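You operate a simulated robot arm through the tools that you are given. There is no shell and no other tool.

Carry out the task below with a simulated robot arm. There is one attempt and no reset: what you move stays moved.

TASK
Label the orange bottle on the labelling machine.
Fine: one whole label; roller arm back, bottle back in the grey tray; the others stay unlabelled. Where these are worked on the way, their far stop is far enough and under half their travel is too little: roller arm.

It is judged by the outcome, as a careful person would: the job done as asked, and still so three seconds after it is handed in. It fails if anything else is knocked over, pushed out of place, dropped, spilled or broken.

THE ROBOT
A 6-joint arm with a fingered hand, fixed in place. Base frame: the origin is at the foot of the arm, x ahead of it, y to its left, z up. Lengths are in mm, angles in rad, forces in N, time in s.
With the tool pointing down near the work surface it reaches from about 340 to 740 mm from the base axis. Its first joint turns from -2.007 to 2.007 rad. Payload 4 kg.
Tool frame: the origin (TCP) lies between the finger pads and is the grasp point; the fingertips stand 26 mm ahead of it; z points along the fingers, y is the line along which they close. The gripper opens to 132 mm. The gripper's body begins 73 mm behind the TCP. The gripper is a hand of 4 fingers: y runs from the thumb to the fingers, the wrist lies at [0, 0, -239] in the tool frame, and closing takes about 1.5 s.
Orientation is that of the tool frame in the base frame, as a unit quaternion [x, y, z, w]. With the fingers straight down and closing along the base's y, the tool's x points along the base's -x, its y along +y and its z along -z.

THE INTERFACE
- The arm moves only by the tool play_rows. Its argument "deltas" is one flat list of numbers, 6 for each row, row after row: the shift along the tool's x, y, z in mm, then the turn, a rotation vector about the tool's x, y, z in rad. In form: [tx, ty, tz, wx, wy, wz, tx, ty, tz, wx, wy, wz, ...]. A call has 1 to 20 rows; each row is the pose to reach, as a shift and turn from the pose commanded when the call began, along the tool's axes at that moment. "jaw" is the finger opening in mm, from 0 to 132, set as the call begins (left out, the last holds). A row lasts 0.2 s, in which the tool goes at most 50 mm and 0.15 rad; a call with a longer step from one row to the next is refused whole, and so is a gripper value outside its range. Where a pose cannot be reached the arm comes as near as it can. A force on the tool above 90 N (or 10 N above the force at the start of the call, whichever is more), or a blocked arm, ends the call early, and 0.2 s more pass. Each finger travels about 153 mm/s and halts on what it meets, pressing with about 30 N; the grip force reading is that of the motor and also rises with nothing between the fingers. The clock runs only during rows and for 0.2 s after the last one: add rows that repeat a pose to give the fingers time. It gives the time, the measured TCP pose, the force on the tool (base axes), the opening and the grip force at its end, in the units of the frame above (readings bear some noise), with the torque about the TCP (base axes, N m) and any sound that the robot's microphone picked up.
- Cameras (640 x 400 px; columns grow to the right, rows downward): "scene" is fixed at [400.1, -501.3, 1526.2]; the picture's right is [0.57, 0.82, 0.00], its down [0.81, -0.56, -0.20] and it looks along [-0.16, 0.11, -0.98] (base axes); focal length 247 px, centre (320, 200). "wrist" rides on the gripper at [68, 2, -97] in the tool frame; the picture's right is [-0.03, 1.00, 0.00], its down [-0.82, -0.02, -0.58] and it looks along [-0.58, -0.01, 0.82] (tool axes); focal length 270 px, centre (320, 200). There is no depth. A picture from a camera that has moved, and an enlarged one, comes with that camera's place and axes in the base frame and with its lens.
- grab_frame(camera): a new picture of that camera. It takes no simulated time.
- slide_trunk(by): slides the trunk up (or, below 0, down) by that many mm; the arm rides with it, the base frame stays. It gives what a move gives, with no picture.
- preshape(shape): the hand has 4 fingers and takes this shape, open, in about a second: jaw (thumb against the fingers, like two jaws); tri (thumb and two fingers); tip (a fingertip pinch); poke (one finger out to press); point (the index stretched); flat (the hand flat); cup (the hand cupped); fist (a fist). The gripper value then closes the fingers along that shape, each until it touches; the sizes above hold for jaw. It gives what a move gives, with no picture.
- inspect(camera, box): a new picture of the part [left, top, right, bottom] of that camera's present view, enlarged. It takes no simulated time.
- finish_job(): hands the job in; it is judged then, once.

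Nothing tells you positions but the pictures and the camera data. Unless the task says otherwise, let go and move clear before handing in.

The tools are called after "Call:" as a command line: name --argument value ..., lists and objects as JSON in quotes. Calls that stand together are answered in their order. play_rows: Moves the arm, as the interface text tells. Its arguments: {"type":"object","properties":{"deltas":{"type":"array"},"jaw":{"type":"number"}},"required":["deltas"]} The other tools are called the same way: slide_trunk (by) slides the trunk up or down; preshape (shape) gives the hand a shape; grab_frame (camera) takes a picture; inspect (camera, box) takes an enlarged picture of a part of a camera's view; finish_job () hands the job in.

At the start:

```text
time: 0.0
eef_pos: [249.5, -312.9, 1183.2]
orientation: [0.0, 1.0, 0.0, 0.0]
ft_force: [-0.2, 0.0, -0.5]
ft_torque: [-0.01, -0.01, 0.0]
opening: 131.9
grasp_force: 0.0
shape: jaw
trunk travel left (down, up): [-875.0, 115.0]
```

scene: 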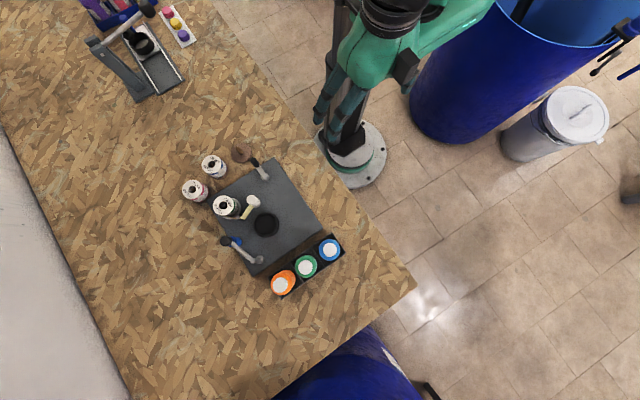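
wrist: 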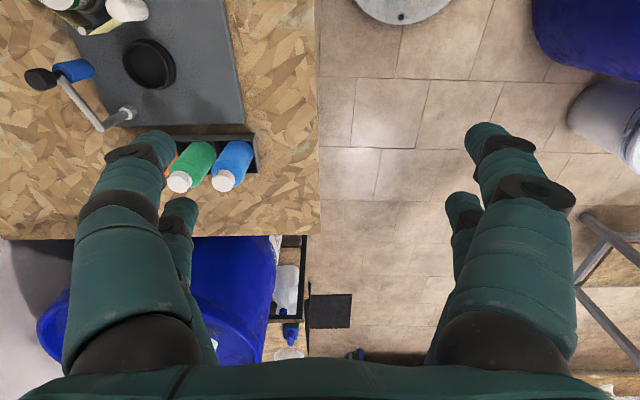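

I see a workbench with a dark labelling machine (black turntable, label rolls, handles) and a tray with orange, green and blue bottles. I'll take enlarged views before moving anything.

Call:
inspect --camera "scene" --box '[170, 130, 370, 310]'

Call:
inspect --camera "wrist" --box '[0, 0, 320, 200]'

Call:
inspect --camera "scene" --box '[70, 0, 210, 110]'

```text
2.22 times, centred on (270, 220) of scene
camera zoom: at [400.1, -501.3, 1526.2], right [0.57, 0.82, 0.0], down [0.81, -0.56, -0.2], along [-0.16, 0.11, -0.98], focal length 549 px, centre (431, 156)
```

zoom: 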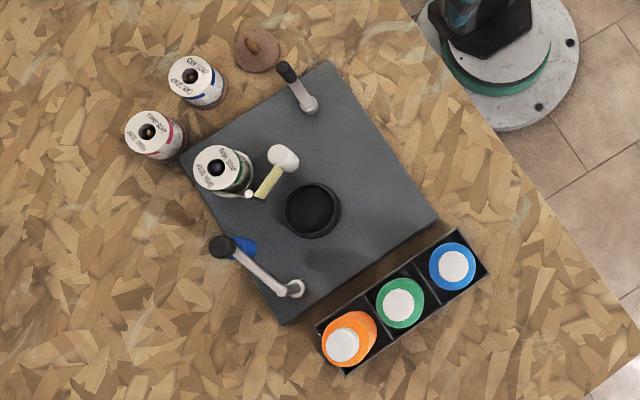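

```text
2.00 times, centred on (160, 100) of wrist
camera zoom: at [181.3, -310.9, 1280.8], right [0.03, 1.0, 0.0], down [0.82, -0.02, 0.58], along [0.58, -0.01, -0.82], focal length 541 px, centre (640, 400)
```

zoom: 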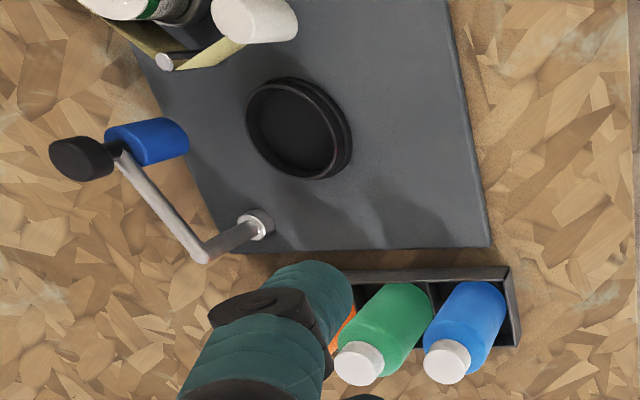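

```text
3.64 times, centred on (140, 55) of scene
camera zoom: at [400.1, -501.3, 1526.2], right [0.57, 0.82, 0.0], down [0.81, -0.56, -0.2], along [-0.16, 0.11, -0.98], focal length 899 px, centre (974, 727)
```

zoom: 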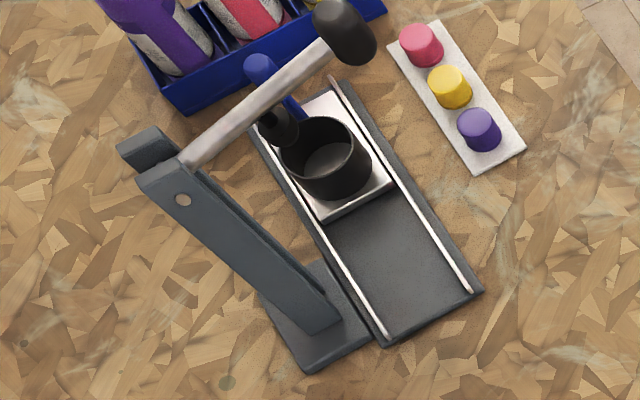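

The turntable triangulates to roughly (249, -592, 788), and the bottle caps sit near x≈414, y≈-478/-552/-632, z≈890. I'll move the wrist camera to a high position in front of the machine for a closer look.

Call:
play_rows --deltas '[15, -28, 8, 0, 0, 0, 30, -56, 16, 0, 0, 0, 45, -84, 24, 0, 0, 0, 60, -112, 32, 0, 0, 0, 75, -140, 40, 0, 0, 0, 90, -168, 48, 0, 0, 0, 105, -196, 56, 0, 0, 0, 120, -224, 64, 0, 0, 0, 135, -252, 72, 0, 0, 0, 150, -277, 80, 0, 0, 0]'

Call:
grab_frame --camera "wrist"

Call:
grab_frame --camera "scene"

```text
time: 2.2
eef_pos: [118.1, -584.6, 1101.8]
orientation: [0.009, 1.0, -0.001, -0.008]
ft_force: [-0.6, 0.3, 0.3]
ft_torque: [0.0, -0.02, -0.03]
opening: 131.9
grasp_force: 0.0
shape: jaw
out of reach, approached as far as the arm can: row 9, 10
trunk travel left (down, up): [-875.0, 115.0]
```

```text
taken
camera wrist: at [50.6, -582.4, 1200.7], right [0.04, 1.0, 0.0], down [0.82, -0.04, 0.56], along [0.56, -0.03, -0.83], focal length 270 px, centre (320, 200)
```

wrist: 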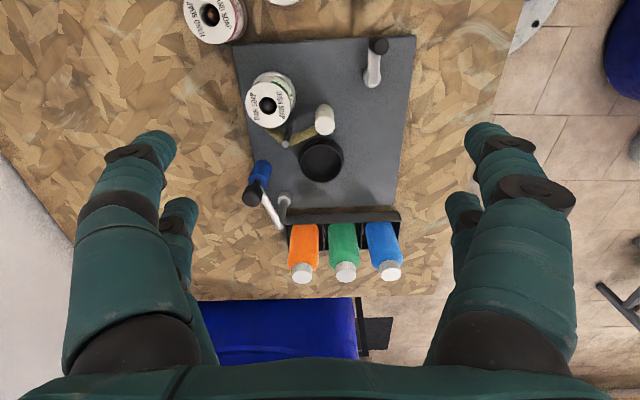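

```text
taken
```

scene: 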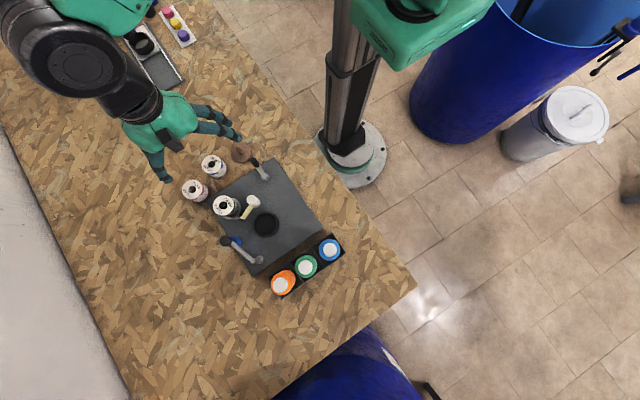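

The machine is well in view from here. I'll zoom in on it to understand the parts.

Call:
inspect --camera "wrist" --box '[220, 20, 440, 160]'

Call:
inspect --camera "wrist" --box '[220, 150, 420, 290]'

```text
2.86 times, centred on (330, 90) of wrist
camera zoom: at [50.6, -582.4, 1200.7], right [0.04, 1.0, 0.0], down [0.82, -0.04, 0.56], along [0.56, -0.03, -0.83], focal length 772 px, centre (291, 514)
```

zoom: 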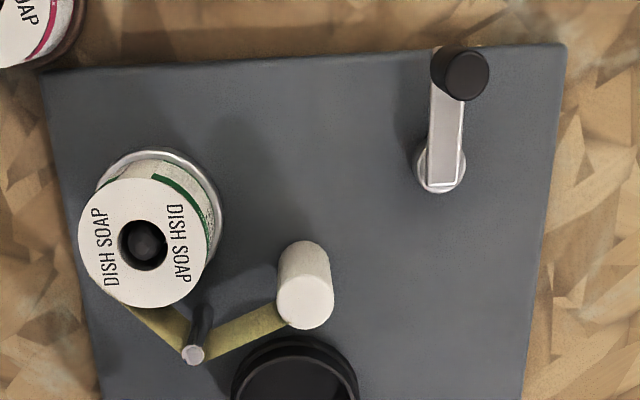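

```text
2.86 times, centred on (320, 220) of wrist
camera zoom: at [50.6, -582.4, 1200.7], right [0.04, 1.0, 0.0], down [0.82, -0.04, 0.56], along [0.56, -0.03, -0.83], focal length 772 px, centre (320, 143)
```

zoom: 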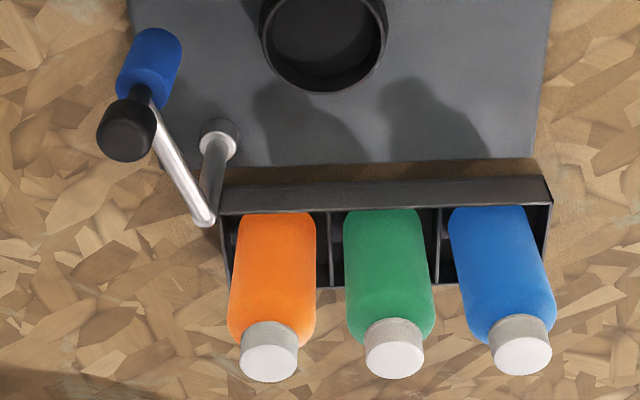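

The machine has the DISH SOAP roll on its spindle, a crank (hub ≈(128,-516), knob ≈(84,-514,839)) and a roller arm (pivot ≈(324,-662), knob ≈(250,-685,898)). The orange bottle at ≈(415,-631) is 755 mm out, so I'll raise the trunk for more reach before taking closer views.

Call:
slide_trunk --by 110

```text
time: 3.6
eef_pos: [118.1, -585.0, 1210.8]
orientation: [0.009, 1.0, -0.001, -0.007]
ft_force: [-1.2, 0.0, 0.1]
ft_torque: [-0.03, 0.01, -0.01]
opening: 132.1
grasp_force: 0.1
shape: jaw
trunk travel left (down, up): [-985.0, 5.0]
```

Trunk is up. Now I'll swing the tool to yaw +90° (closing along base x) and move to a viewpoint nearer the base, looking outward over the bottles and machine.

Call:
play_rows --deltas '[-14, 8, 12, 0, 0, 0.12, -28, 16, 24, 0, 0, 0.24, -42, 24, 36, 0, 0, 0.36, -56, 32, 48, 0, 0, 0.48, -70, 40, 60, 0, 0, 0.6, -84, 48, 72, 0, 0, 0.72, -98, 56, 84, 0, 0, 0.84, -112, 64, 96, 0, 0, 0.96, -126, 72, 108, 0, 0, 1.08, -140, 80, 120, 0, 0, 1.2, -154, 88, 132, 0, 0, 1.32, -168, 96, 146, 0, 0, 1.45, -182, 105, 160, 0, 0, 1.571]'

Call:
grab_frame --camera "wrist"

Call:
grab_frame --camera "scene"

```text
time: 6.4
eef_pos: [299.5, -483.1, 1047.7]
orientation: [0.715, 0.699, -0.006, -0.006]
ft_force: [-0.2, 0.3, -0.4]
ft_torque: [-0.04, 0.01, 0.02]
opening: 131.7
grasp_force: 0.1
shape: jaw
trunk travel left (down, up): [-985.0, 5.0]
```

```text
taken
camera wrist: at [303.5, -415.4, 1144.8], right [1.0, -0.05, -0.02], down [-0.03, -0.81, 0.58], along [-0.04, -0.58, -0.81], focal length 270 px, centre (320, 200)
```

wrist: 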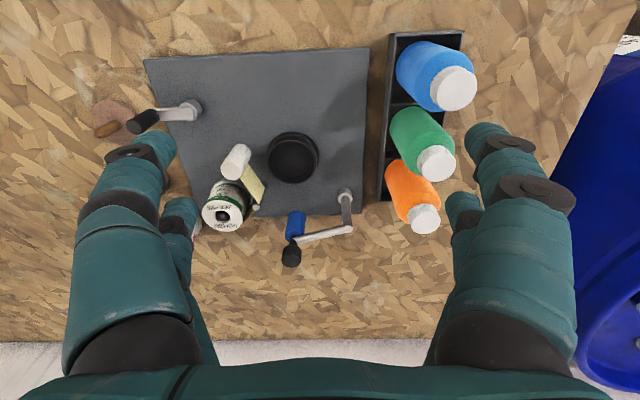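

```text
taken
```

scene: 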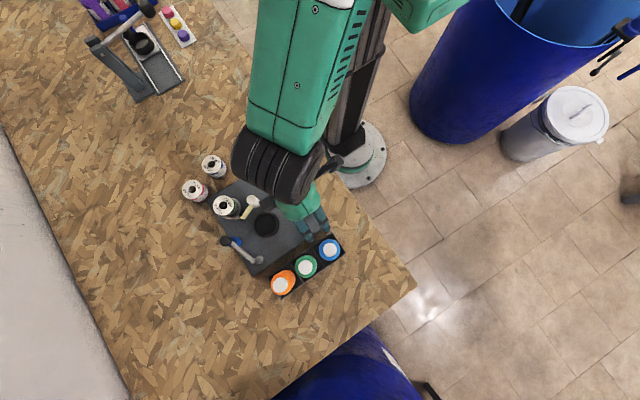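

I have a good outward view over the machine and bottles. Zooming in on the tray/orange bottle and on the machine parts.

Call:
inspect --camera "wrist" --box '[340, 20, 500, 240]'

Call:
inspect --camera "wrist" --box '[180, 110, 380, 270]'

Call:
inspect --camera "wrist" --box '[80, 60, 280, 180]'

```text
1.82 times, centred on (420, 130) of wrist
camera zoom: at [303.5, -415.4, 1144.8], right [1.0, -0.05, -0.02], down [-0.03, -0.81, 0.58], along [-0.04, -0.58, -0.81], focal length 491 px, centre (138, 327)
```

zoom: 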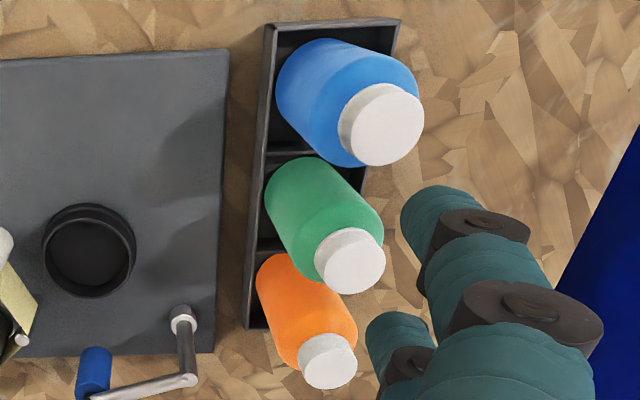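

```text
2.50 times, centred on (280, 190) of wrist
camera zoom: at [303.5, -415.4, 1144.8], right [1.0, -0.05, -0.02], down [-0.03, -0.81, 0.58], along [-0.04, -0.58, -0.81], focal length 676 px, centre (420, 225)
```

zoom: 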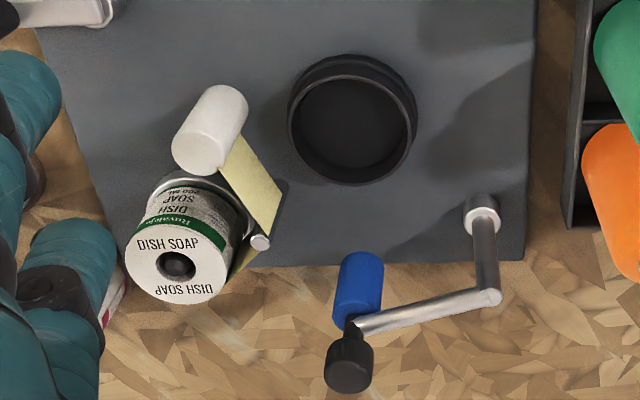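

```text
3.20 times, centred on (180, 120) of wrist
camera zoom: at [303.5, -415.4, 1144.8], right [1.0, -0.05, -0.02], down [-0.03, -0.81, 0.58], along [-0.04, -0.58, -0.81], focal length 865 px, centre (768, 456)
```

zoom: 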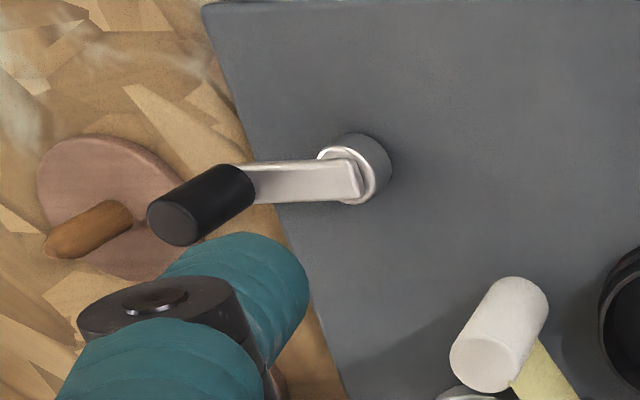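

Combining three views puts the orange cap top at about (415,-630,895), the dish rim centre at about (249,-589,792) and the tray wall top at about z=793. I'll move to just inboard of the orange bottle, level the tool, and narrow the opening to 90 mm.

Call:
play_rows --deltas '[-19, 20, 17, -0.003, 0, -0.004, -38, 40, 35, -0.006, 0, -0.008, -57, 60, 53, -0.009, 0, -0.012, -76, 80, 70, -0.012, 0, -0.016, -95, 100, 88, -0.015, 0, -0.02, -114.2, 119.7, 105.7, -0.017, 0, -0.0228, -114.2, 119.7, 105.7, -0.017, 0, -0.0228]' --jaw 90

Call:
grab_frame --camera "wrist"

Call:
grab_frame --camera "scene"

```text
time: 8.0
eef_pos: [410.6, -591.5, 942.7]
orientation: [0.706, 0.708, 0.0, 0.0]
ft_force: [0.5, -0.3, 0.0]
ft_torque: [-0.02, -0.04, -0.02]
opening: 90.3
grasp_force: 0.1
shape: jaw
out of reach, approached as far as the arm can: row 6, 7
trunk travel left (down, up): [-985.0, 5.0]
```

```text
taken
camera wrist: at [412.7, -523.4, 1040.5], right [1.0, -0.02, 0.0], down [-0.02, -0.82, 0.58], along [-0.01, -0.58, -0.82], focal length 270 px, centre (320, 200)
```

wrist: 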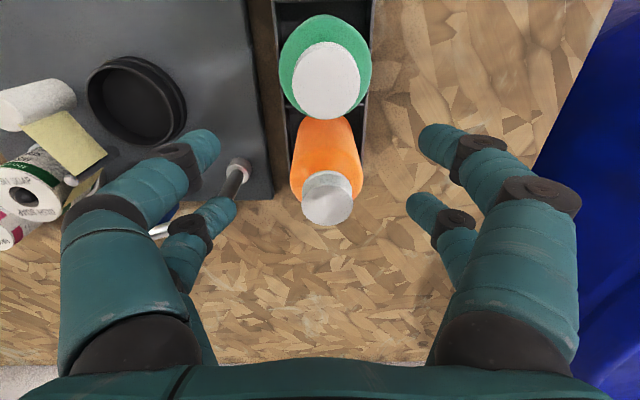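

```text
taken
```

scene: 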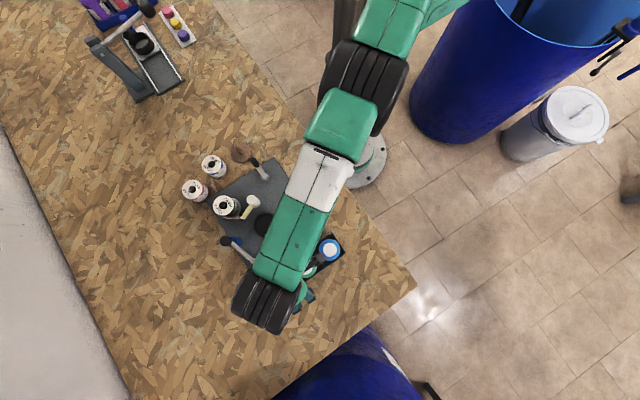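

The vertical tool maxes out near 739 mm radius, so I'll need to tilt the tool ~10° outward to reach the orange bottle. Let me zoom on it first to refine its position.

Call:
inspect --camera "wrist" --box '[250, 0, 410, 240]'

```text
1.67 times, centred on (330, 120) of wrist
camera zoom: at [412.7, -523.4, 1040.5], right [1.0, -0.02, 0.0], down [-0.02, -0.82, 0.58], along [-0.01, -0.58, -0.82], focal length 450 px, centre (303, 333)
```

zoom: 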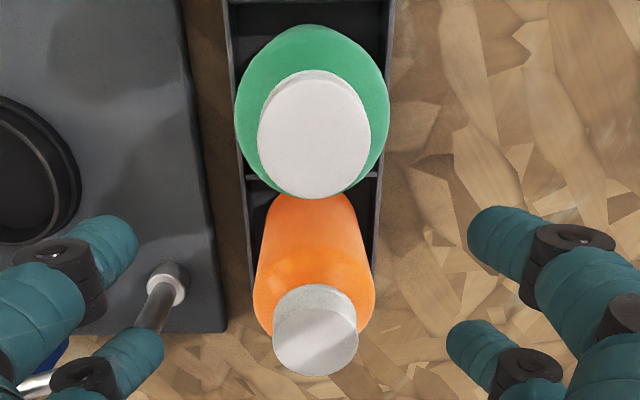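

Orange is confirmed at about (415,-629). Now tilting 10° and moving to just above and inboard of it.

Call:
play_rows --deltas '[-6, 1.5, 0, 0, -0.06, 0, -13, 3, 2, 0, -0.12, 0, -20.5, 4.4, 5, 0, -0.1745, 0, -20.5, 4.4, 7.7, 0, -0.1745, 0, -20.5, 4.4, 7.7, 0, -0.1745, 0]' --jaw 92

Call:
grab_frame --camera "wrist"

```text
time: 9.2
eef_pos: [414.1, -610.5, 936.8]
orientation: [0.703, 0.706, -0.062, 0.063]
ft_force: [0.2, -0.1, -1.0]
ft_torque: [-0.01, 0.02, -0.01]
opening: 91.5
grasp_force: 0.1
shape: jaw
trunk travel left (down, up): [-985.0, 5.0]
```

```text
taken
camera wrist: at [416.2, -527.3, 1020.1], right [1.0, -0.02, 0.01], down [-0.02, -0.7, 0.71], along [-0.01, -0.71, -0.7], focal length 270 px, centre (320, 200)
```

wrist: 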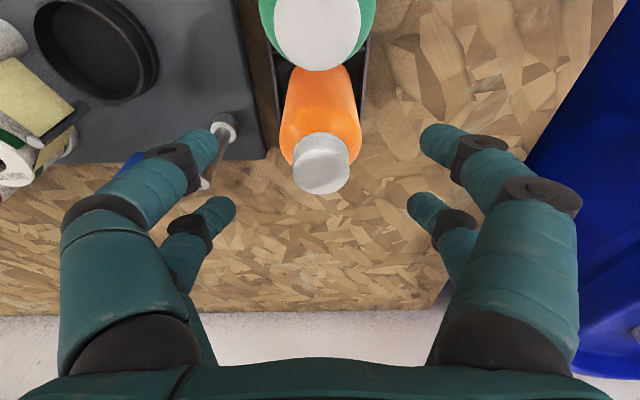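

The bottle is centred between the fingers. Descending along the tool axis in two stages.

Call:
play_rows --deltas '[-0.5, 0.2, 12, 0, 0, 0, -1, 0.3, 24, 0, 0, 0, -1.5, 0.5, 36, 0, 0, 0, -2, 0.5, 48, 0, 0, 0, -2, 0.5, 48, 0, 0, 0]' --jaw 86

Call:
grab_frame --camera "wrist"

Call:
grab_frame --camera "scene"

```text
time: 10.4
eef_pos: [412.9, -618.1, 890.4]
orientation: [0.703, 0.706, -0.061, 0.063]
ft_force: [-0.6, -0.3, 0.5]
ft_torque: [-0.02, -0.02, 0.01]
opening: 86.6
grasp_force: 0.1
shape: jaw
out of reach, approached as far as the arm can: row 4, 5
trunk travel left (down, up): [-985.0, 5.0]
```

```text
taken
camera wrist: at [414.0, -534.2, 974.5], right [1.0, -0.02, 0.01], down [-0.02, -0.7, 0.71], along [-0.01, -0.71, -0.7], focal length 270 px, centre (320, 200)
```

wrist: 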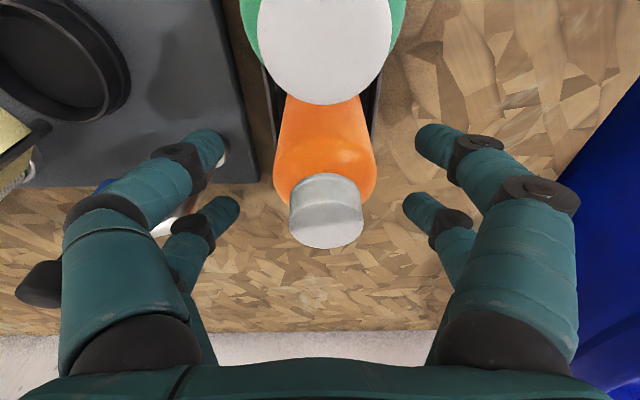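

```text
taken
```

scene: 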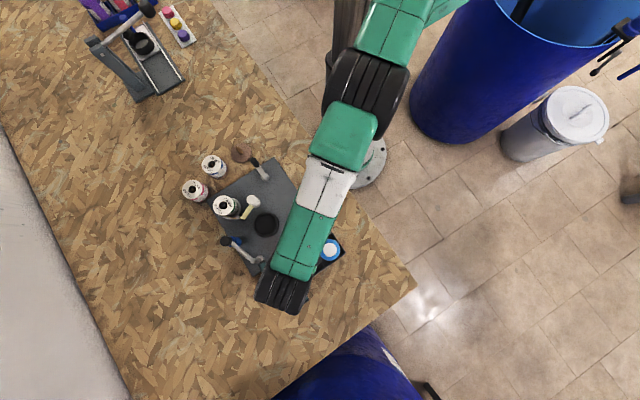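

Reach runs out slightly even with the tilt, so the arm's geometry likely prefers a different trunk height. I'll retract upward, drop the trunk back down by about 110 mm, and try again.

Call:
play_rows --deltas '[0, 0, -25, 0, 0, 0, 0, 0, -60, 0, 0, 0, 9, -7, -98, 0, 0, 0, 18, -15, -138, 0, 0, 0, 27.4, -22.5, -177, 0, 0, 0, 27.4, -22.5, -177, 0, 0, 0]'

Call:
slide_trunk --by -110

Call:
grab_frame --camera "scene"

```text
time: 11.8
eef_pos: [387.4, -561.4, 1058.5]
orientation: [0.703, 0.706, -0.061, 0.063]
ft_force: [0.3, -0.7, 1.1]
ft_torque: [0.01, 0.02, -0.01]
opening: 86.5
grasp_force: 0.1
shape: jaw
trunk travel left (down, up): [-985.0, 5.0]
```

```text
time: 13.2
eef_pos: [387.9, -561.2, 949.1]
orientation: [0.703, 0.706, -0.061, 0.061]
ft_force: [0.1, 0.5, 0.3]
ft_torque: [0.01, -0.02, -0.01]
opening: 86.4
grasp_force: 0.2
shape: jaw
trunk travel left (down, up): [-875.0, 115.0]
```

```text
taken
```

scene: 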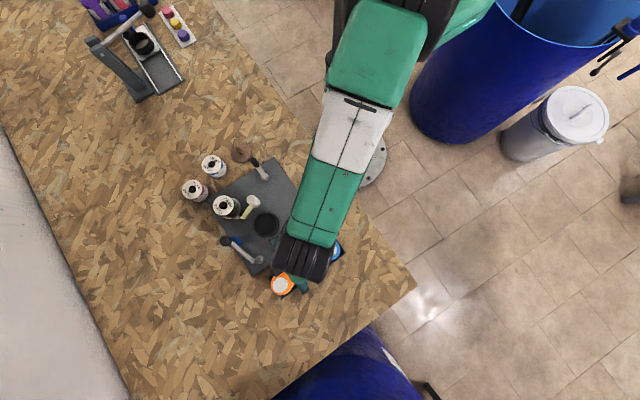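

Now approaching the same pre-grasp point from here and continuing the descent to see whether the reach is better.

Call:
play_rows --deltas '[-15, 9, 4, 0, 0, 0, -31, 18, 10, 0, 0, 0, -46.5, 26.4, 20.8, 0, 0, 0, -47, 26.4, 32, 0, 0, 0, -47.5, 26.4, 45, 0, 0, 0, -48, 26.6, 58, 0, 0, 0, -48.5, 26.6, 70, 0, 0, 0, -48.5, 26.6, 70, 0, 0, 0]'

Call:
grab_frame --camera "wrist"

```text
time: 15.0
eef_pos: [414.1, -620.7, 889.6]
orientation: [0.703, 0.705, -0.062, 0.064]
ft_force: [0.1, -0.7, -0.4]
ft_torque: [0.0, 0.01, -0.01]
opening: 86.5
grasp_force: 0.0
shape: jaw
trunk travel left (down, up): [-875.0, 115.0]
```

```text
taken
camera wrist: at [416.6, -536.2, 972.9], right [1.0, -0.02, 0.01], down [-0.02, -0.7, 0.71], along [-0.01, -0.71, -0.7], focal length 270 px, centre (320, 200)
```

wrist: 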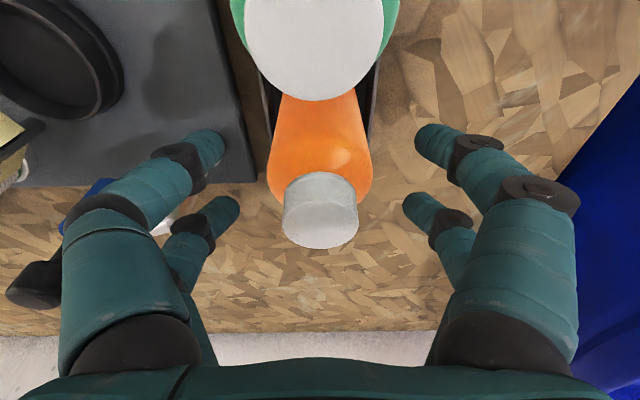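

Reach is fine now and the cap is centred between the fingers. Continuing down to grasp height (TCP ≈850).

Call:
play_rows --deltas '[-0.4, 0.2, 10, 0, 0, 0, -0.6, 0.4, 20, 0, 0, 0, -0.9, 0.6, 30, 0, 0, 0, -1.2, 0.7, 40.5, 0, 0, 0, -1.2, 0.7, 40.5, 0, 0, 0]'

Call:
grab_frame --camera "wrist"

Call:
grab_frame --camera "scene"

```text
time: 16.2
eef_pos: [417.0, -628.2, 848.9]
orientation: [0.703, 0.705, -0.063, 0.063]
ft_force: [-0.7, 0.4, 0.1]
ft_torque: [-0.04, -0.01, 0.03]
opening: 86.4
grasp_force: 0.1
shape: jaw
trunk travel left (down, up): [-875.0, 115.0]
```

```text
taken
camera wrist: at [416.9, -544.5, 932.4], right [1.0, -0.02, 0.01], down [-0.02, -0.7, 0.71], along [-0.01, -0.71, -0.7], focal length 270 px, centre (320, 200)
```

wrist: 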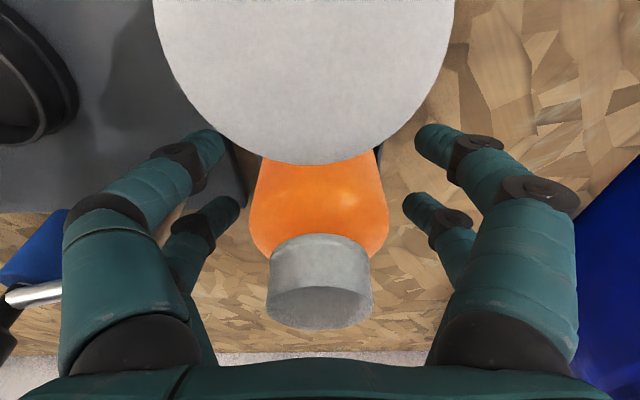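

```text
taken
```

scene: 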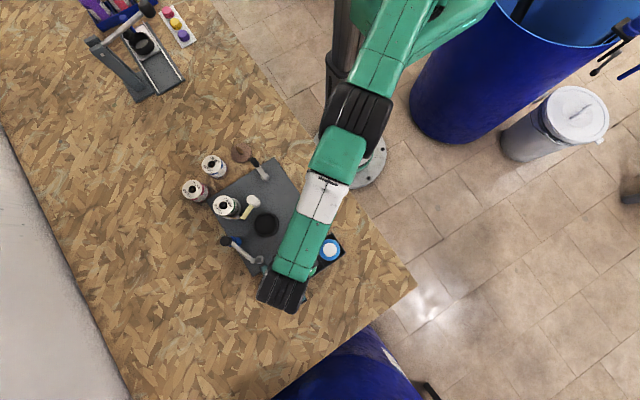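

Well centred. Closing on the bottle body now.

Call:
play_rows --deltas '[0, 0, 0, 0, 0, 0, 0, 0, 0, 0, 0, 0, 0, 0, 0, 0, 0, 0, 0, 0, 0, 0, 0, 0, 0, 0, 0, 0, 0, 0, 0, 0, 0, 0, 0, 0, 0, 0, 0, 0, 0, 0, 0, 0, 0, 0, 0, 0]' --jaw 40

Call:
grab_frame --camera "wrist"

```text
time: 18.0
eef_pos: [415.8, -629.2, 847.4]
orientation: [0.703, 0.705, -0.062, 0.062]
ft_force: [0.1, -0.3, -0.8]
ft_torque: [0.04, 0.0, 0.0]
opening: 37.7
grasp_force: 29.6
shape: jaw
trunk travel left (down, up): [-875.0, 115.0]
```

```text
taken
camera wrist: at [417.0, -544.5, 932.3], right [1.0, -0.02, 0.01], down [-0.02, -0.7, 0.71], along [-0.01, -0.71, -0.7], focal length 270 px, centre (320, 200)
```

wrist: 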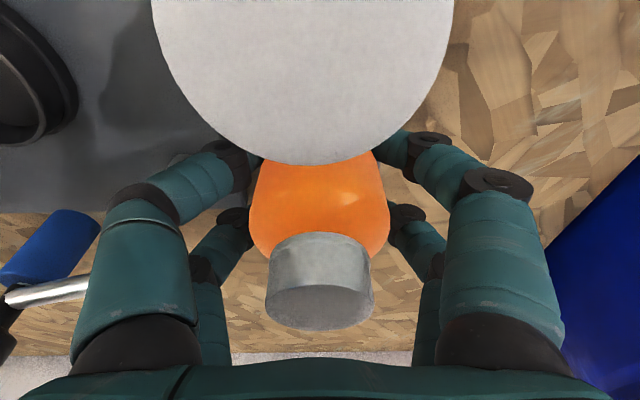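

The fingers have cradled the bottle. I'll command a tighter target to make sure the grip is firm, then lift slightly.

Call:
play_rows --deltas '[0, 0, 0, 0, 0, 0, 0, 0, 0, 0, 0, 0, 0, 0, 0, 0, 0, 0, 0, 0, 0, 0, 0, 0]' --jaw 15

Call:
grab_frame --camera "wrist"

```text
time: 19.0
eef_pos: [415.3, -628.8, 849.2]
orientation: [0.703, 0.706, -0.062, 0.063]
ft_force: [-0.8, 0.5, -0.3]
ft_torque: [0.07, 0.04, -0.04]
opening: 36.9
grasp_force: 30.0
shape: jaw
trunk travel left (down, up): [-875.0, 115.0]
```

```text
taken
camera wrist: at [416.9, -544.5, 932.4], right [1.0, -0.02, 0.01], down [-0.02, -0.7, 0.71], along [-0.01, -0.71, -0.7], focal length 270 px, centre (320, 200)
```

wrist: 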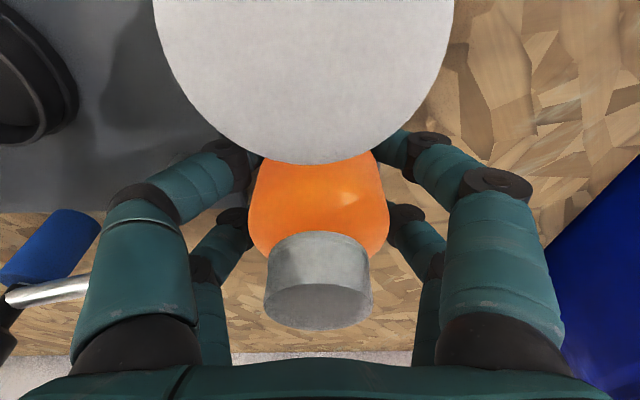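

Grip is firm (37 mm stable, 30 N). Lifting straight up 60 mm.

Call:
play_rows --deltas '[-1.8, 0, -9.9, 0, 0, 0, -3.5, 0, -19.7, 0, 0, 0, -5.3, 0, -29.6, 0, 0, 0, -7, 0, -39.4, 0, 0, 0, -8.8, 0, -49.2, 0, 0, 0, -10.6, 0, -59.1, 0, 0, 0]'

Call:
grab_frame --camera "wrist"

Call:
grab_frame --camera "scene"

```text
time: 20.4
eef_pos: [416.2, -629.8, 908.0]
orientation: [0.703, 0.706, -0.062, 0.061]
ft_force: [0.3, 0.3, -2.5]
ft_torque: [-0.02, 0.02, 0.02]
opening: 37.1
grasp_force: 29.7
shape: jaw
trunk travel left (down, up): [-875.0, 115.0]
```

```text
taken
camera wrist: at [417.0, -544.5, 992.2], right [1.0, -0.02, 0.0], down [-0.02, -0.7, 0.71], along [-0.01, -0.71, -0.7], focal length 270 px, centre (320, 200)
```

wrist: 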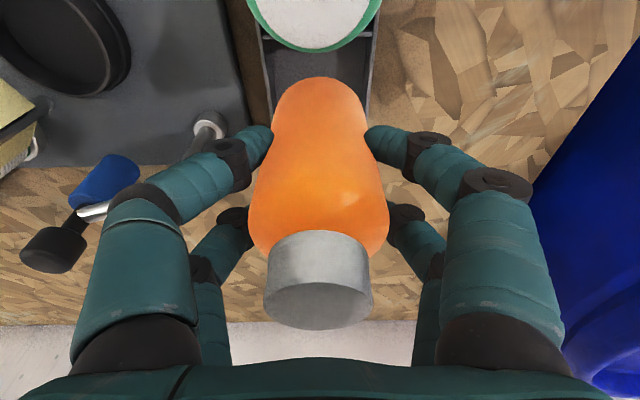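

```text
taken
```

scene: 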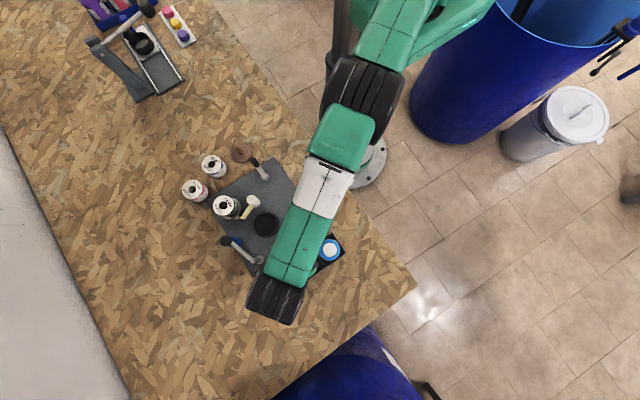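

The bottle is held and the slot is empty below it. Now carrying it up and across to above the black dish.

Call:
play_rows --deltas '[-2.2, 0, -12.3, 0, 0, 0, -4.4, 0, -24.6, 0, 0, 0, 2.3, -27.8, -26.7, 0, 0, 0, 9, -55.7, -28.8, 0, 0, 0, 15.7, -83.5, -30.9, 0, 0, 0, 22.3, -111.3, -32.9, 0, 0, 0, 29, -139.2, -35, 0, 0, 0, 35.7, -167, -37.1, 0, 0, 0, 35.7, -167, -37.1, 0, 0, 0]'

Call:
grab_frame --camera "wrist"

Call:
grab_frame --camera "scene"

```text
time: 22.4
eef_pos: [249.6, -587.8, 938.5]
orientation: [0.703, 0.705, -0.062, 0.063]
ft_force: [0.3, -0.5, -1.9]
ft_torque: [0.01, 0.02, 0.01]
opening: 37.0
grasp_force: 29.7
shape: jaw
trunk travel left (down, up): [-875.0, 115.0]
```

```text
taken
camera wrist: at [250.6, -503.8, 1023.2], right [1.0, -0.02, 0.0], down [-0.02, -0.7, 0.71], along [-0.01, -0.71, -0.7], focal length 270 px, centre (320, 200)
```

wrist: 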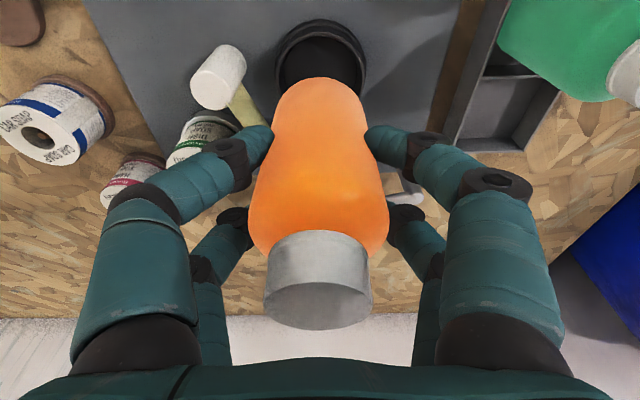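

```text
taken
```

scene: 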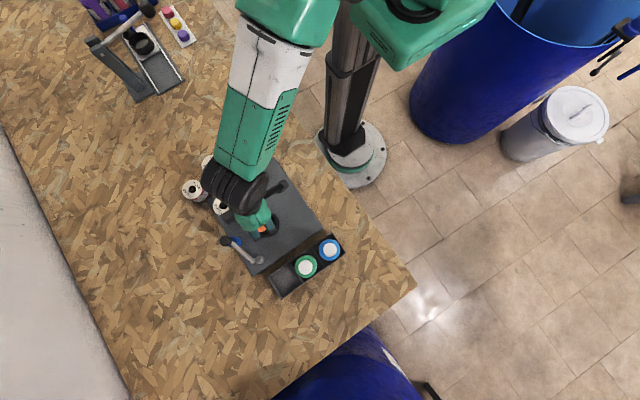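

The bottle is above the dish. I'll zoom in to measure dish vs. bottle alignment before lowering.

Call:
inspect --camera "wrist" --box '[220, 0, 420, 125]'

Call:
inspect --camera "scene" --box '[190, 170, 350, 280]'

```text
3.20 times, centred on (320, 62) of wrist
camera zoom: at [250.6, -503.8, 1023.2], right [1.0, -0.02, 0.0], down [-0.02, -0.7, 0.71], along [-0.01, -0.71, -0.7], focal length 865 px, centre (320, 640)
```

zoom: 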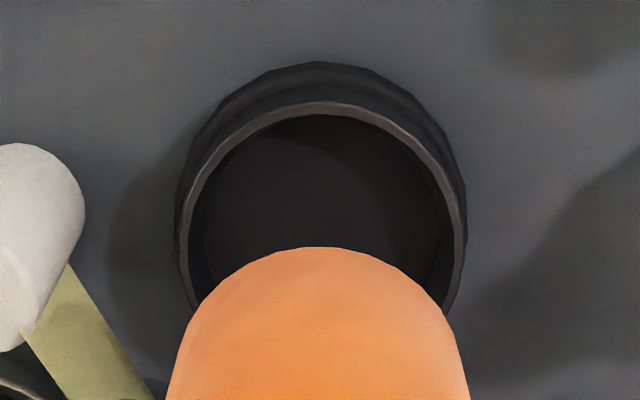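

```text
3.64 times, centred on (270, 225) of scene
camera zoom: at [400.1, -501.3, 1526.2], right [0.57, 0.82, 0.0], down [0.81, -0.56, -0.2], along [-0.16, 0.11, -0.98], focal length 899 px, centre (502, 109)
```

zoom: 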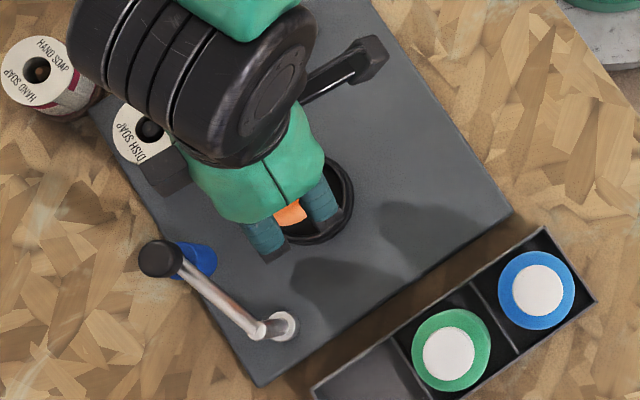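

Call:
inspect --camera "wrist" --box '[265, 15, 375, 100]'

```text
4.71 times, centred on (320, 58) of wrist
camera zoom: at [250.6, -503.8, 1023.2], right [1.0, -0.02, 0.0], down [-0.02, -0.7, 0.71], along [-0.01, -0.71, -0.7], focal length 1272 px, centre (320, 871)
```

zoom: 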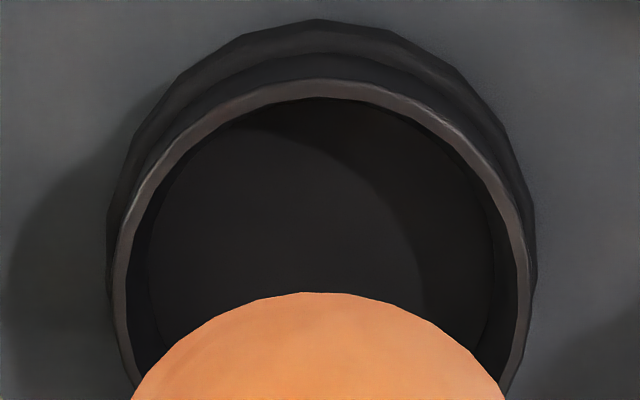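

The dish's inner radius (~34 mm) gives roughly 5 mm clearance around the bottle (~29 mm radius). I'll lower 55 mm and re-check the alignment when the bottle bottom is close to the rim.

Call:
play_rows --deltas '[1.9, 0.2, 10.8, 0, 0, 0, 3.9, 0.4, 21.6, 0, 0, 0, 5.8, 0.6, 32.5, 0, 0, 0, 7.7, 0.8, 43.3, 0, 0, 0, 9.7, 0.8, 54.1, 0, 0, 0, 9.7, 0.8, 54.1, 0, 0, 0]'

Call:
grab_frame --camera "wrist"

Call:
inspect --camera "wrist" --box '[245, 0, 395, 110]'

```text
time: 23.8
eef_pos: [249.8, -588.3, 885.1]
orientation: [0.703, 0.706, -0.062, 0.062]
ft_force: [0.2, 0.6, -2.1]
ft_torque: [-0.04, -0.02, -0.01]
opening: 36.7
grasp_force: 30.0
shape: jaw
trunk travel left (down, up): [-875.0, 115.0]
```

```text
taken
camera wrist: at [251.1, -504.0, 967.8], right [1.0, -0.02, 0.01], down [-0.02, -0.7, 0.71], along [-0.01, -0.71, -0.7], focal length 270 px, centre (320, 200)
```

wrist: 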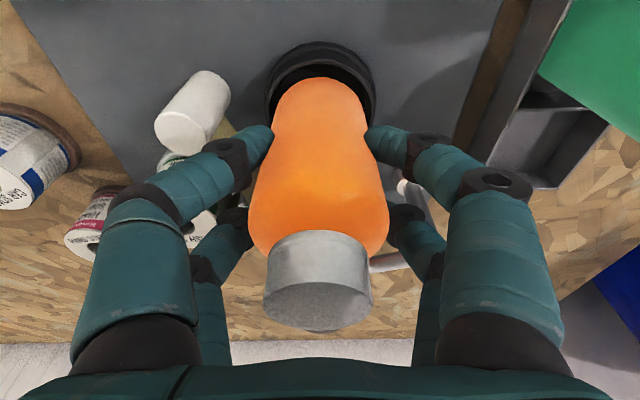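

```text
3.64 times, centred on (320, 55) of wrist
camera zoom: at [251.1, -504.0, 967.8], right [1.0, -0.02, 0.01], down [-0.02, -0.7, 0.71], along [-0.01, -0.71, -0.7], focal length 983 px, centre (320, 727)
```

zoom: 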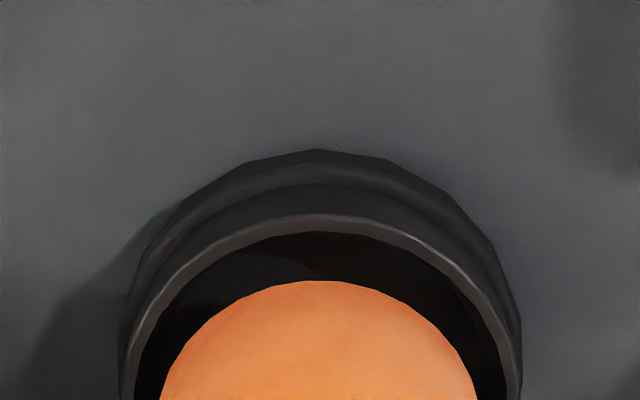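

Left/right alignment is within half a mm; in y the bottle seems to need a few mm outward. Shifting -3 mm in y and lowering another 10 mm, then re-checking.

Call:
play_rows --deltas '[-3, 0.3, 0.5, 0, 0, 0, -2, 0.3, 5.5, 0, 0, 0, -1.2, 0.3, 10.4, 0, 0, 0, -1.2, 0.3, 10.4, 0, 0, 0]'

Call:
inspect --camera "wrist" --box '[245, 0, 395, 110]'

```text
time: 24.8
eef_pos: [248.9, -589.9, 873.6]
orientation: [0.704, 0.705, -0.062, 0.063]
ft_force: [1.2, -0.5, -2.1]
ft_torque: [-0.02, -0.01, 0.02]
opening: 37.1
grasp_force: 30.4
shape: jaw
trunk travel left (down, up): [-875.0, 115.0]
```

```text
3.64 times, centred on (320, 55) of wrist
camera zoom: at [251.2, -506.3, 958.1], right [1.0, -0.02, 0.01], down [-0.02, -0.7, 0.71], along [-0.01, -0.71, -0.7], focal length 983 px, centre (320, 727)
```

zoom: 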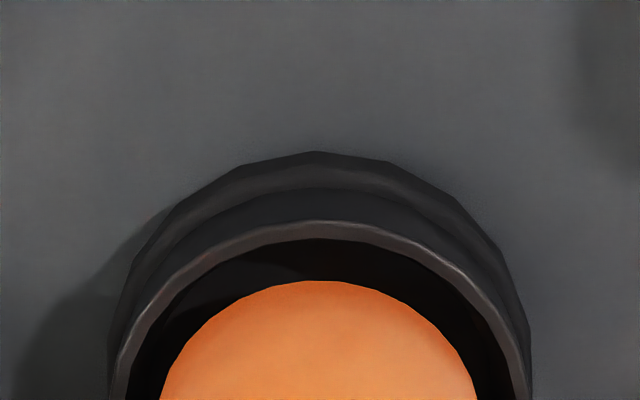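

Clearance now looks even: ~6 mm left and right and ~5 mm on the near side. Lowering another 10 mm into the cup.

Call:
play_rows --deltas '[0.6, 0.2, 3.3, 0, 0, 0, 1.2, 0.3, 6.6, 0, 0, 0, 1.8, 0.4, 9.9, 0, 0, 0, 1.8, 0.4, 9.9, 0, 0, 0]'

Call:
inspect --camera "wrist" --box '[245, 0, 395, 110]'

Call:
grab_frame --camera "wrist"

```text
time: 25.8
eef_pos: [249.0, -591.1, 866.5]
orientation: [0.703, 0.705, -0.062, 0.064]
ft_force: [0.2, -1.1, 11.5]
ft_torque: [0.23, 0.15, 0.02]
opening: 37.0
grasp_force: 30.1
shape: jaw
trunk travel left (down, up): [-875.0, 115.0]
```

```text
3.64 times, centred on (320, 55) of wrist
camera zoom: at [251.0, -506.5, 949.4], right [1.0, -0.02, 0.01], down [-0.02, -0.7, 0.71], along [-0.01, -0.71, -0.7], focal length 983 px, centre (320, 727)
```

zoom: 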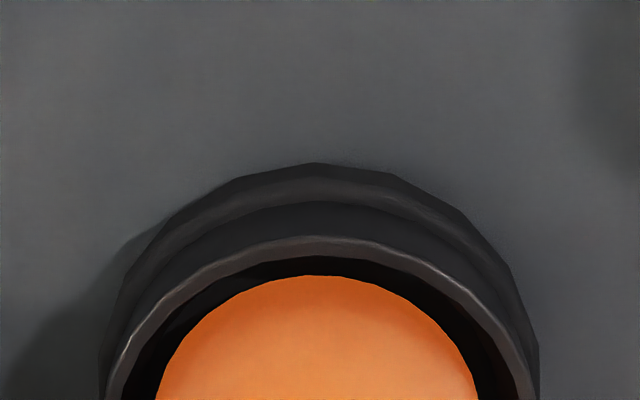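

```text
taken
camera wrist: at [251.0, -506.5, 949.4], right [1.0, -0.02, 0.01], down [-0.02, -0.7, 0.71], along [-0.01, -0.71, -0.7], focal length 270 px, centre (320, 200)
```

wrist: 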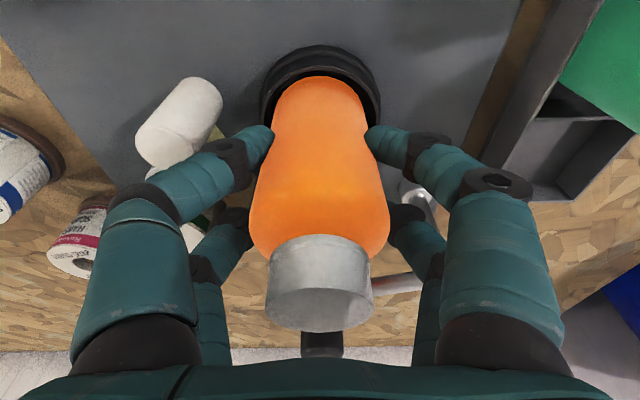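

Contact with the cup floor (force +13 N), and the bottle sits evenly inside the ring. I'll ease up 1.5 mm, then open the hand.

Call:
play_rows --deltas '[-0.3, 0, -1.5, 0, 0, 0, -0.3, 0, -1.5, 0, 0, 0]'

Call:
play_rows --deltas '[0, 0, 0, 0, 0, 0, 0, 0, 0, 0, 0, 0, 0, 0, 0, 0, 0, 0, 0, 0, 0, 0, 0, 0]' --jaw 84

Call:
grab_frame --camera "wrist"

```text
time: 26.4
eef_pos: [249.7, -589.7, 866.2]
orientation: [0.703, 0.705, -0.063, 0.063]
ft_force: [0.3, -2.7, 8.3]
ft_torque: [0.04, 0.1, 0.0]
opening: 37.1
grasp_force: 30.0
shape: jaw
trunk travel left (down, up): [-875.0, 115.0]
```

```text
time: 27.4
eef_pos: [249.1, -590.1, 864.7]
orientation: [0.703, 0.705, -0.062, 0.062]
ft_force: [-0.7, -0.2, -0.3]
ft_torque: [0.0, -0.02, -0.03]
opening: 83.6
grasp_force: 0.0
shape: jaw
trunk travel left (down, up): [-875.0, 115.0]
```

```text
taken
camera wrist: at [251.1, -506.1, 949.5], right [1.0, -0.02, 0.01], down [-0.02, -0.7, 0.71], along [-0.01, -0.71, -0.7], focal length 270 px, centre (320, 200)
```

wrist: 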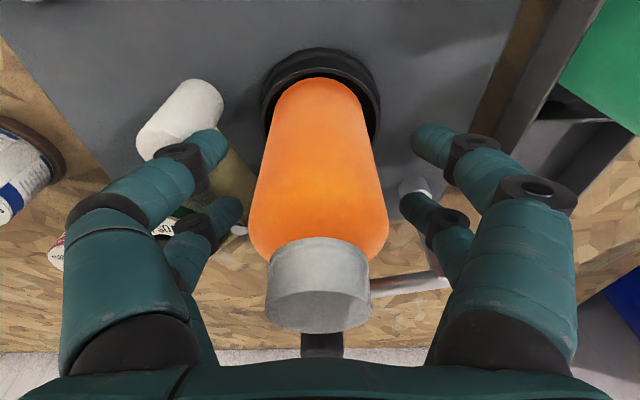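

The bottle stands in the cup. Raising the hand straight off along the tool axis.

Call:
play_rows --deltas '[0, 0, -10, 0, 0, 0, 0, 0, -25, 0, 0, 0, 0, 0, -45, 0, 0, 0, 0, 0, -70, 0, 0, 0, 0, 0, -100, 0, 0, 0, 0, 0, -130, 0, 0, 0, 0, 0, -130, 0, 0, 0]'

Call:
grab_frame --camera "wrist"

Call:
grab_frame --camera "scene"

```text
time: 29.0
eef_pos: [251.4, -566.4, 993.9]
orientation: [0.703, 0.706, -0.063, 0.062]
ft_force: [-0.1, 0.0, 0.5]
ft_torque: [0.01, 0.05, -0.01]
opening: 83.7
grasp_force: 0.0
shape: jaw
trunk travel left (down, up): [-875.0, 115.0]
```

```text
taken
camera wrist: at [253.9, -482.6, 1077.8], right [1.0, -0.02, 0.0], down [-0.02, -0.7, 0.71], along [-0.01, -0.71, -0.7], focal length 270 px, centre (320, 200)
```

wrist: 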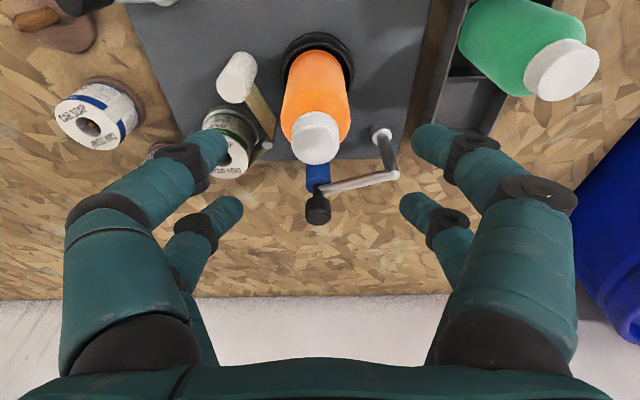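

```text
taken
```

scene: 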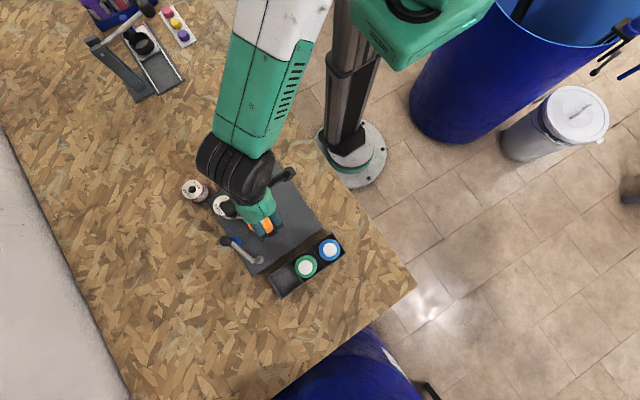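

Call:
inspect --camera "wrist" --box '[190, 20, 420, 240]'

Call:
preshape --shape "tip"

Call:
grab_frame --camera "wrist"

```text
1.82 times, centred on (305, 130) of wrist
camera zoom: at [253.9, -482.6, 1077.8], right [1.0, -0.02, 0.0], down [-0.02, -0.7, 0.71], along [-0.01, -0.71, -0.7], focal length 491 px, centre (347, 327)
```

zoom: 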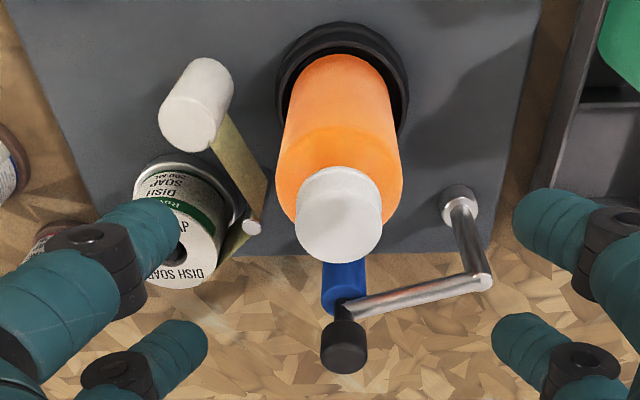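

```text
time: 29.9
eef_pos: [251.4, -567.3, 993.5]
orientation: [0.703, 0.706, -0.062, 0.062]
ft_force: [-0.1, 0.0, -0.3]
ft_torque: [0.01, -0.01, 0.01]
opening: 131.8
grasp_force: 0.1
shape: tip
trunk travel left (down, up): [-875.0, 115.0]
```

```text
taken
camera wrist: at [253.8, -482.6, 1077.7], right [1.0, -0.02, 0.01], down [-0.02, -0.7, 0.71], along [-0.01, -0.71, -0.7], focal length 270 px, centre (320, 200)
```

wrist: 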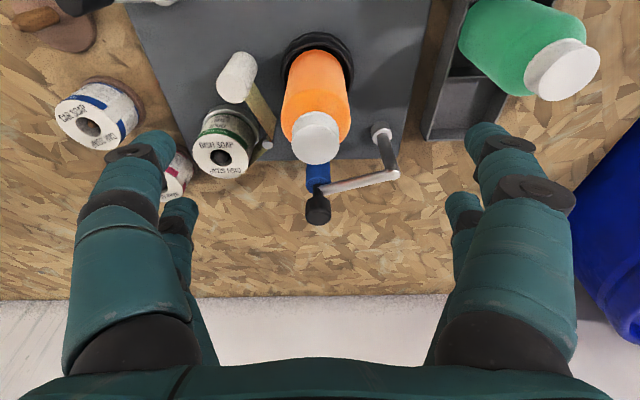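

In "tip" shape the fingers open the same way; I'll close it here in free air to see how the tips meet.

Call:
play_rows --deltas '[0, 0, 0, 0, 0, 0, 0, 0, 0, 0, 0, 0, 0, 0, 0, 0, 0, 0, 0, 0, 0, 0, 0, 0, 0, 0, 0, 0, 0, 0, 0, 0, 0, 0, 0, 0]' --jaw 20

Call:
grab_frame --camera "wrist"

```text
time: 31.3
eef_pos: [254.2, -567.1, 994.4]
orientation: [0.703, 0.706, -0.062, 0.062]
ft_force: [-0.1, 0.2, 0.3]
ft_torque: [0.01, -0.02, -0.01]
opening: 20.4
grasp_force: 0.1
shape: tip
trunk travel left (down, up): [-875.0, 115.0]
```

```text
taken
camera wrist: at [253.8, -482.6, 1077.7], right [1.0, -0.02, 0.01], down [-0.02, -0.7, 0.71], along [-0.01, -0.71, -0.7], focal length 270 px, centre (320, 200)
```

wrist: 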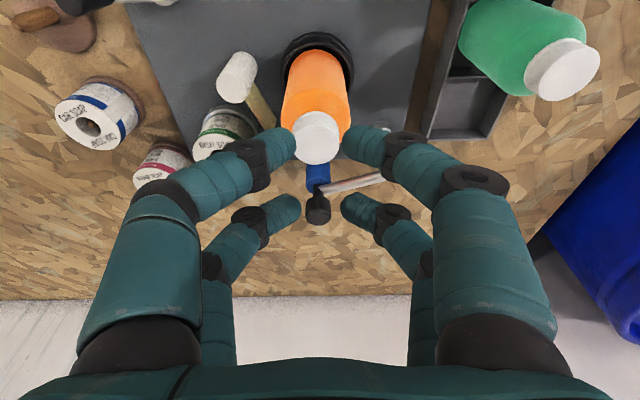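

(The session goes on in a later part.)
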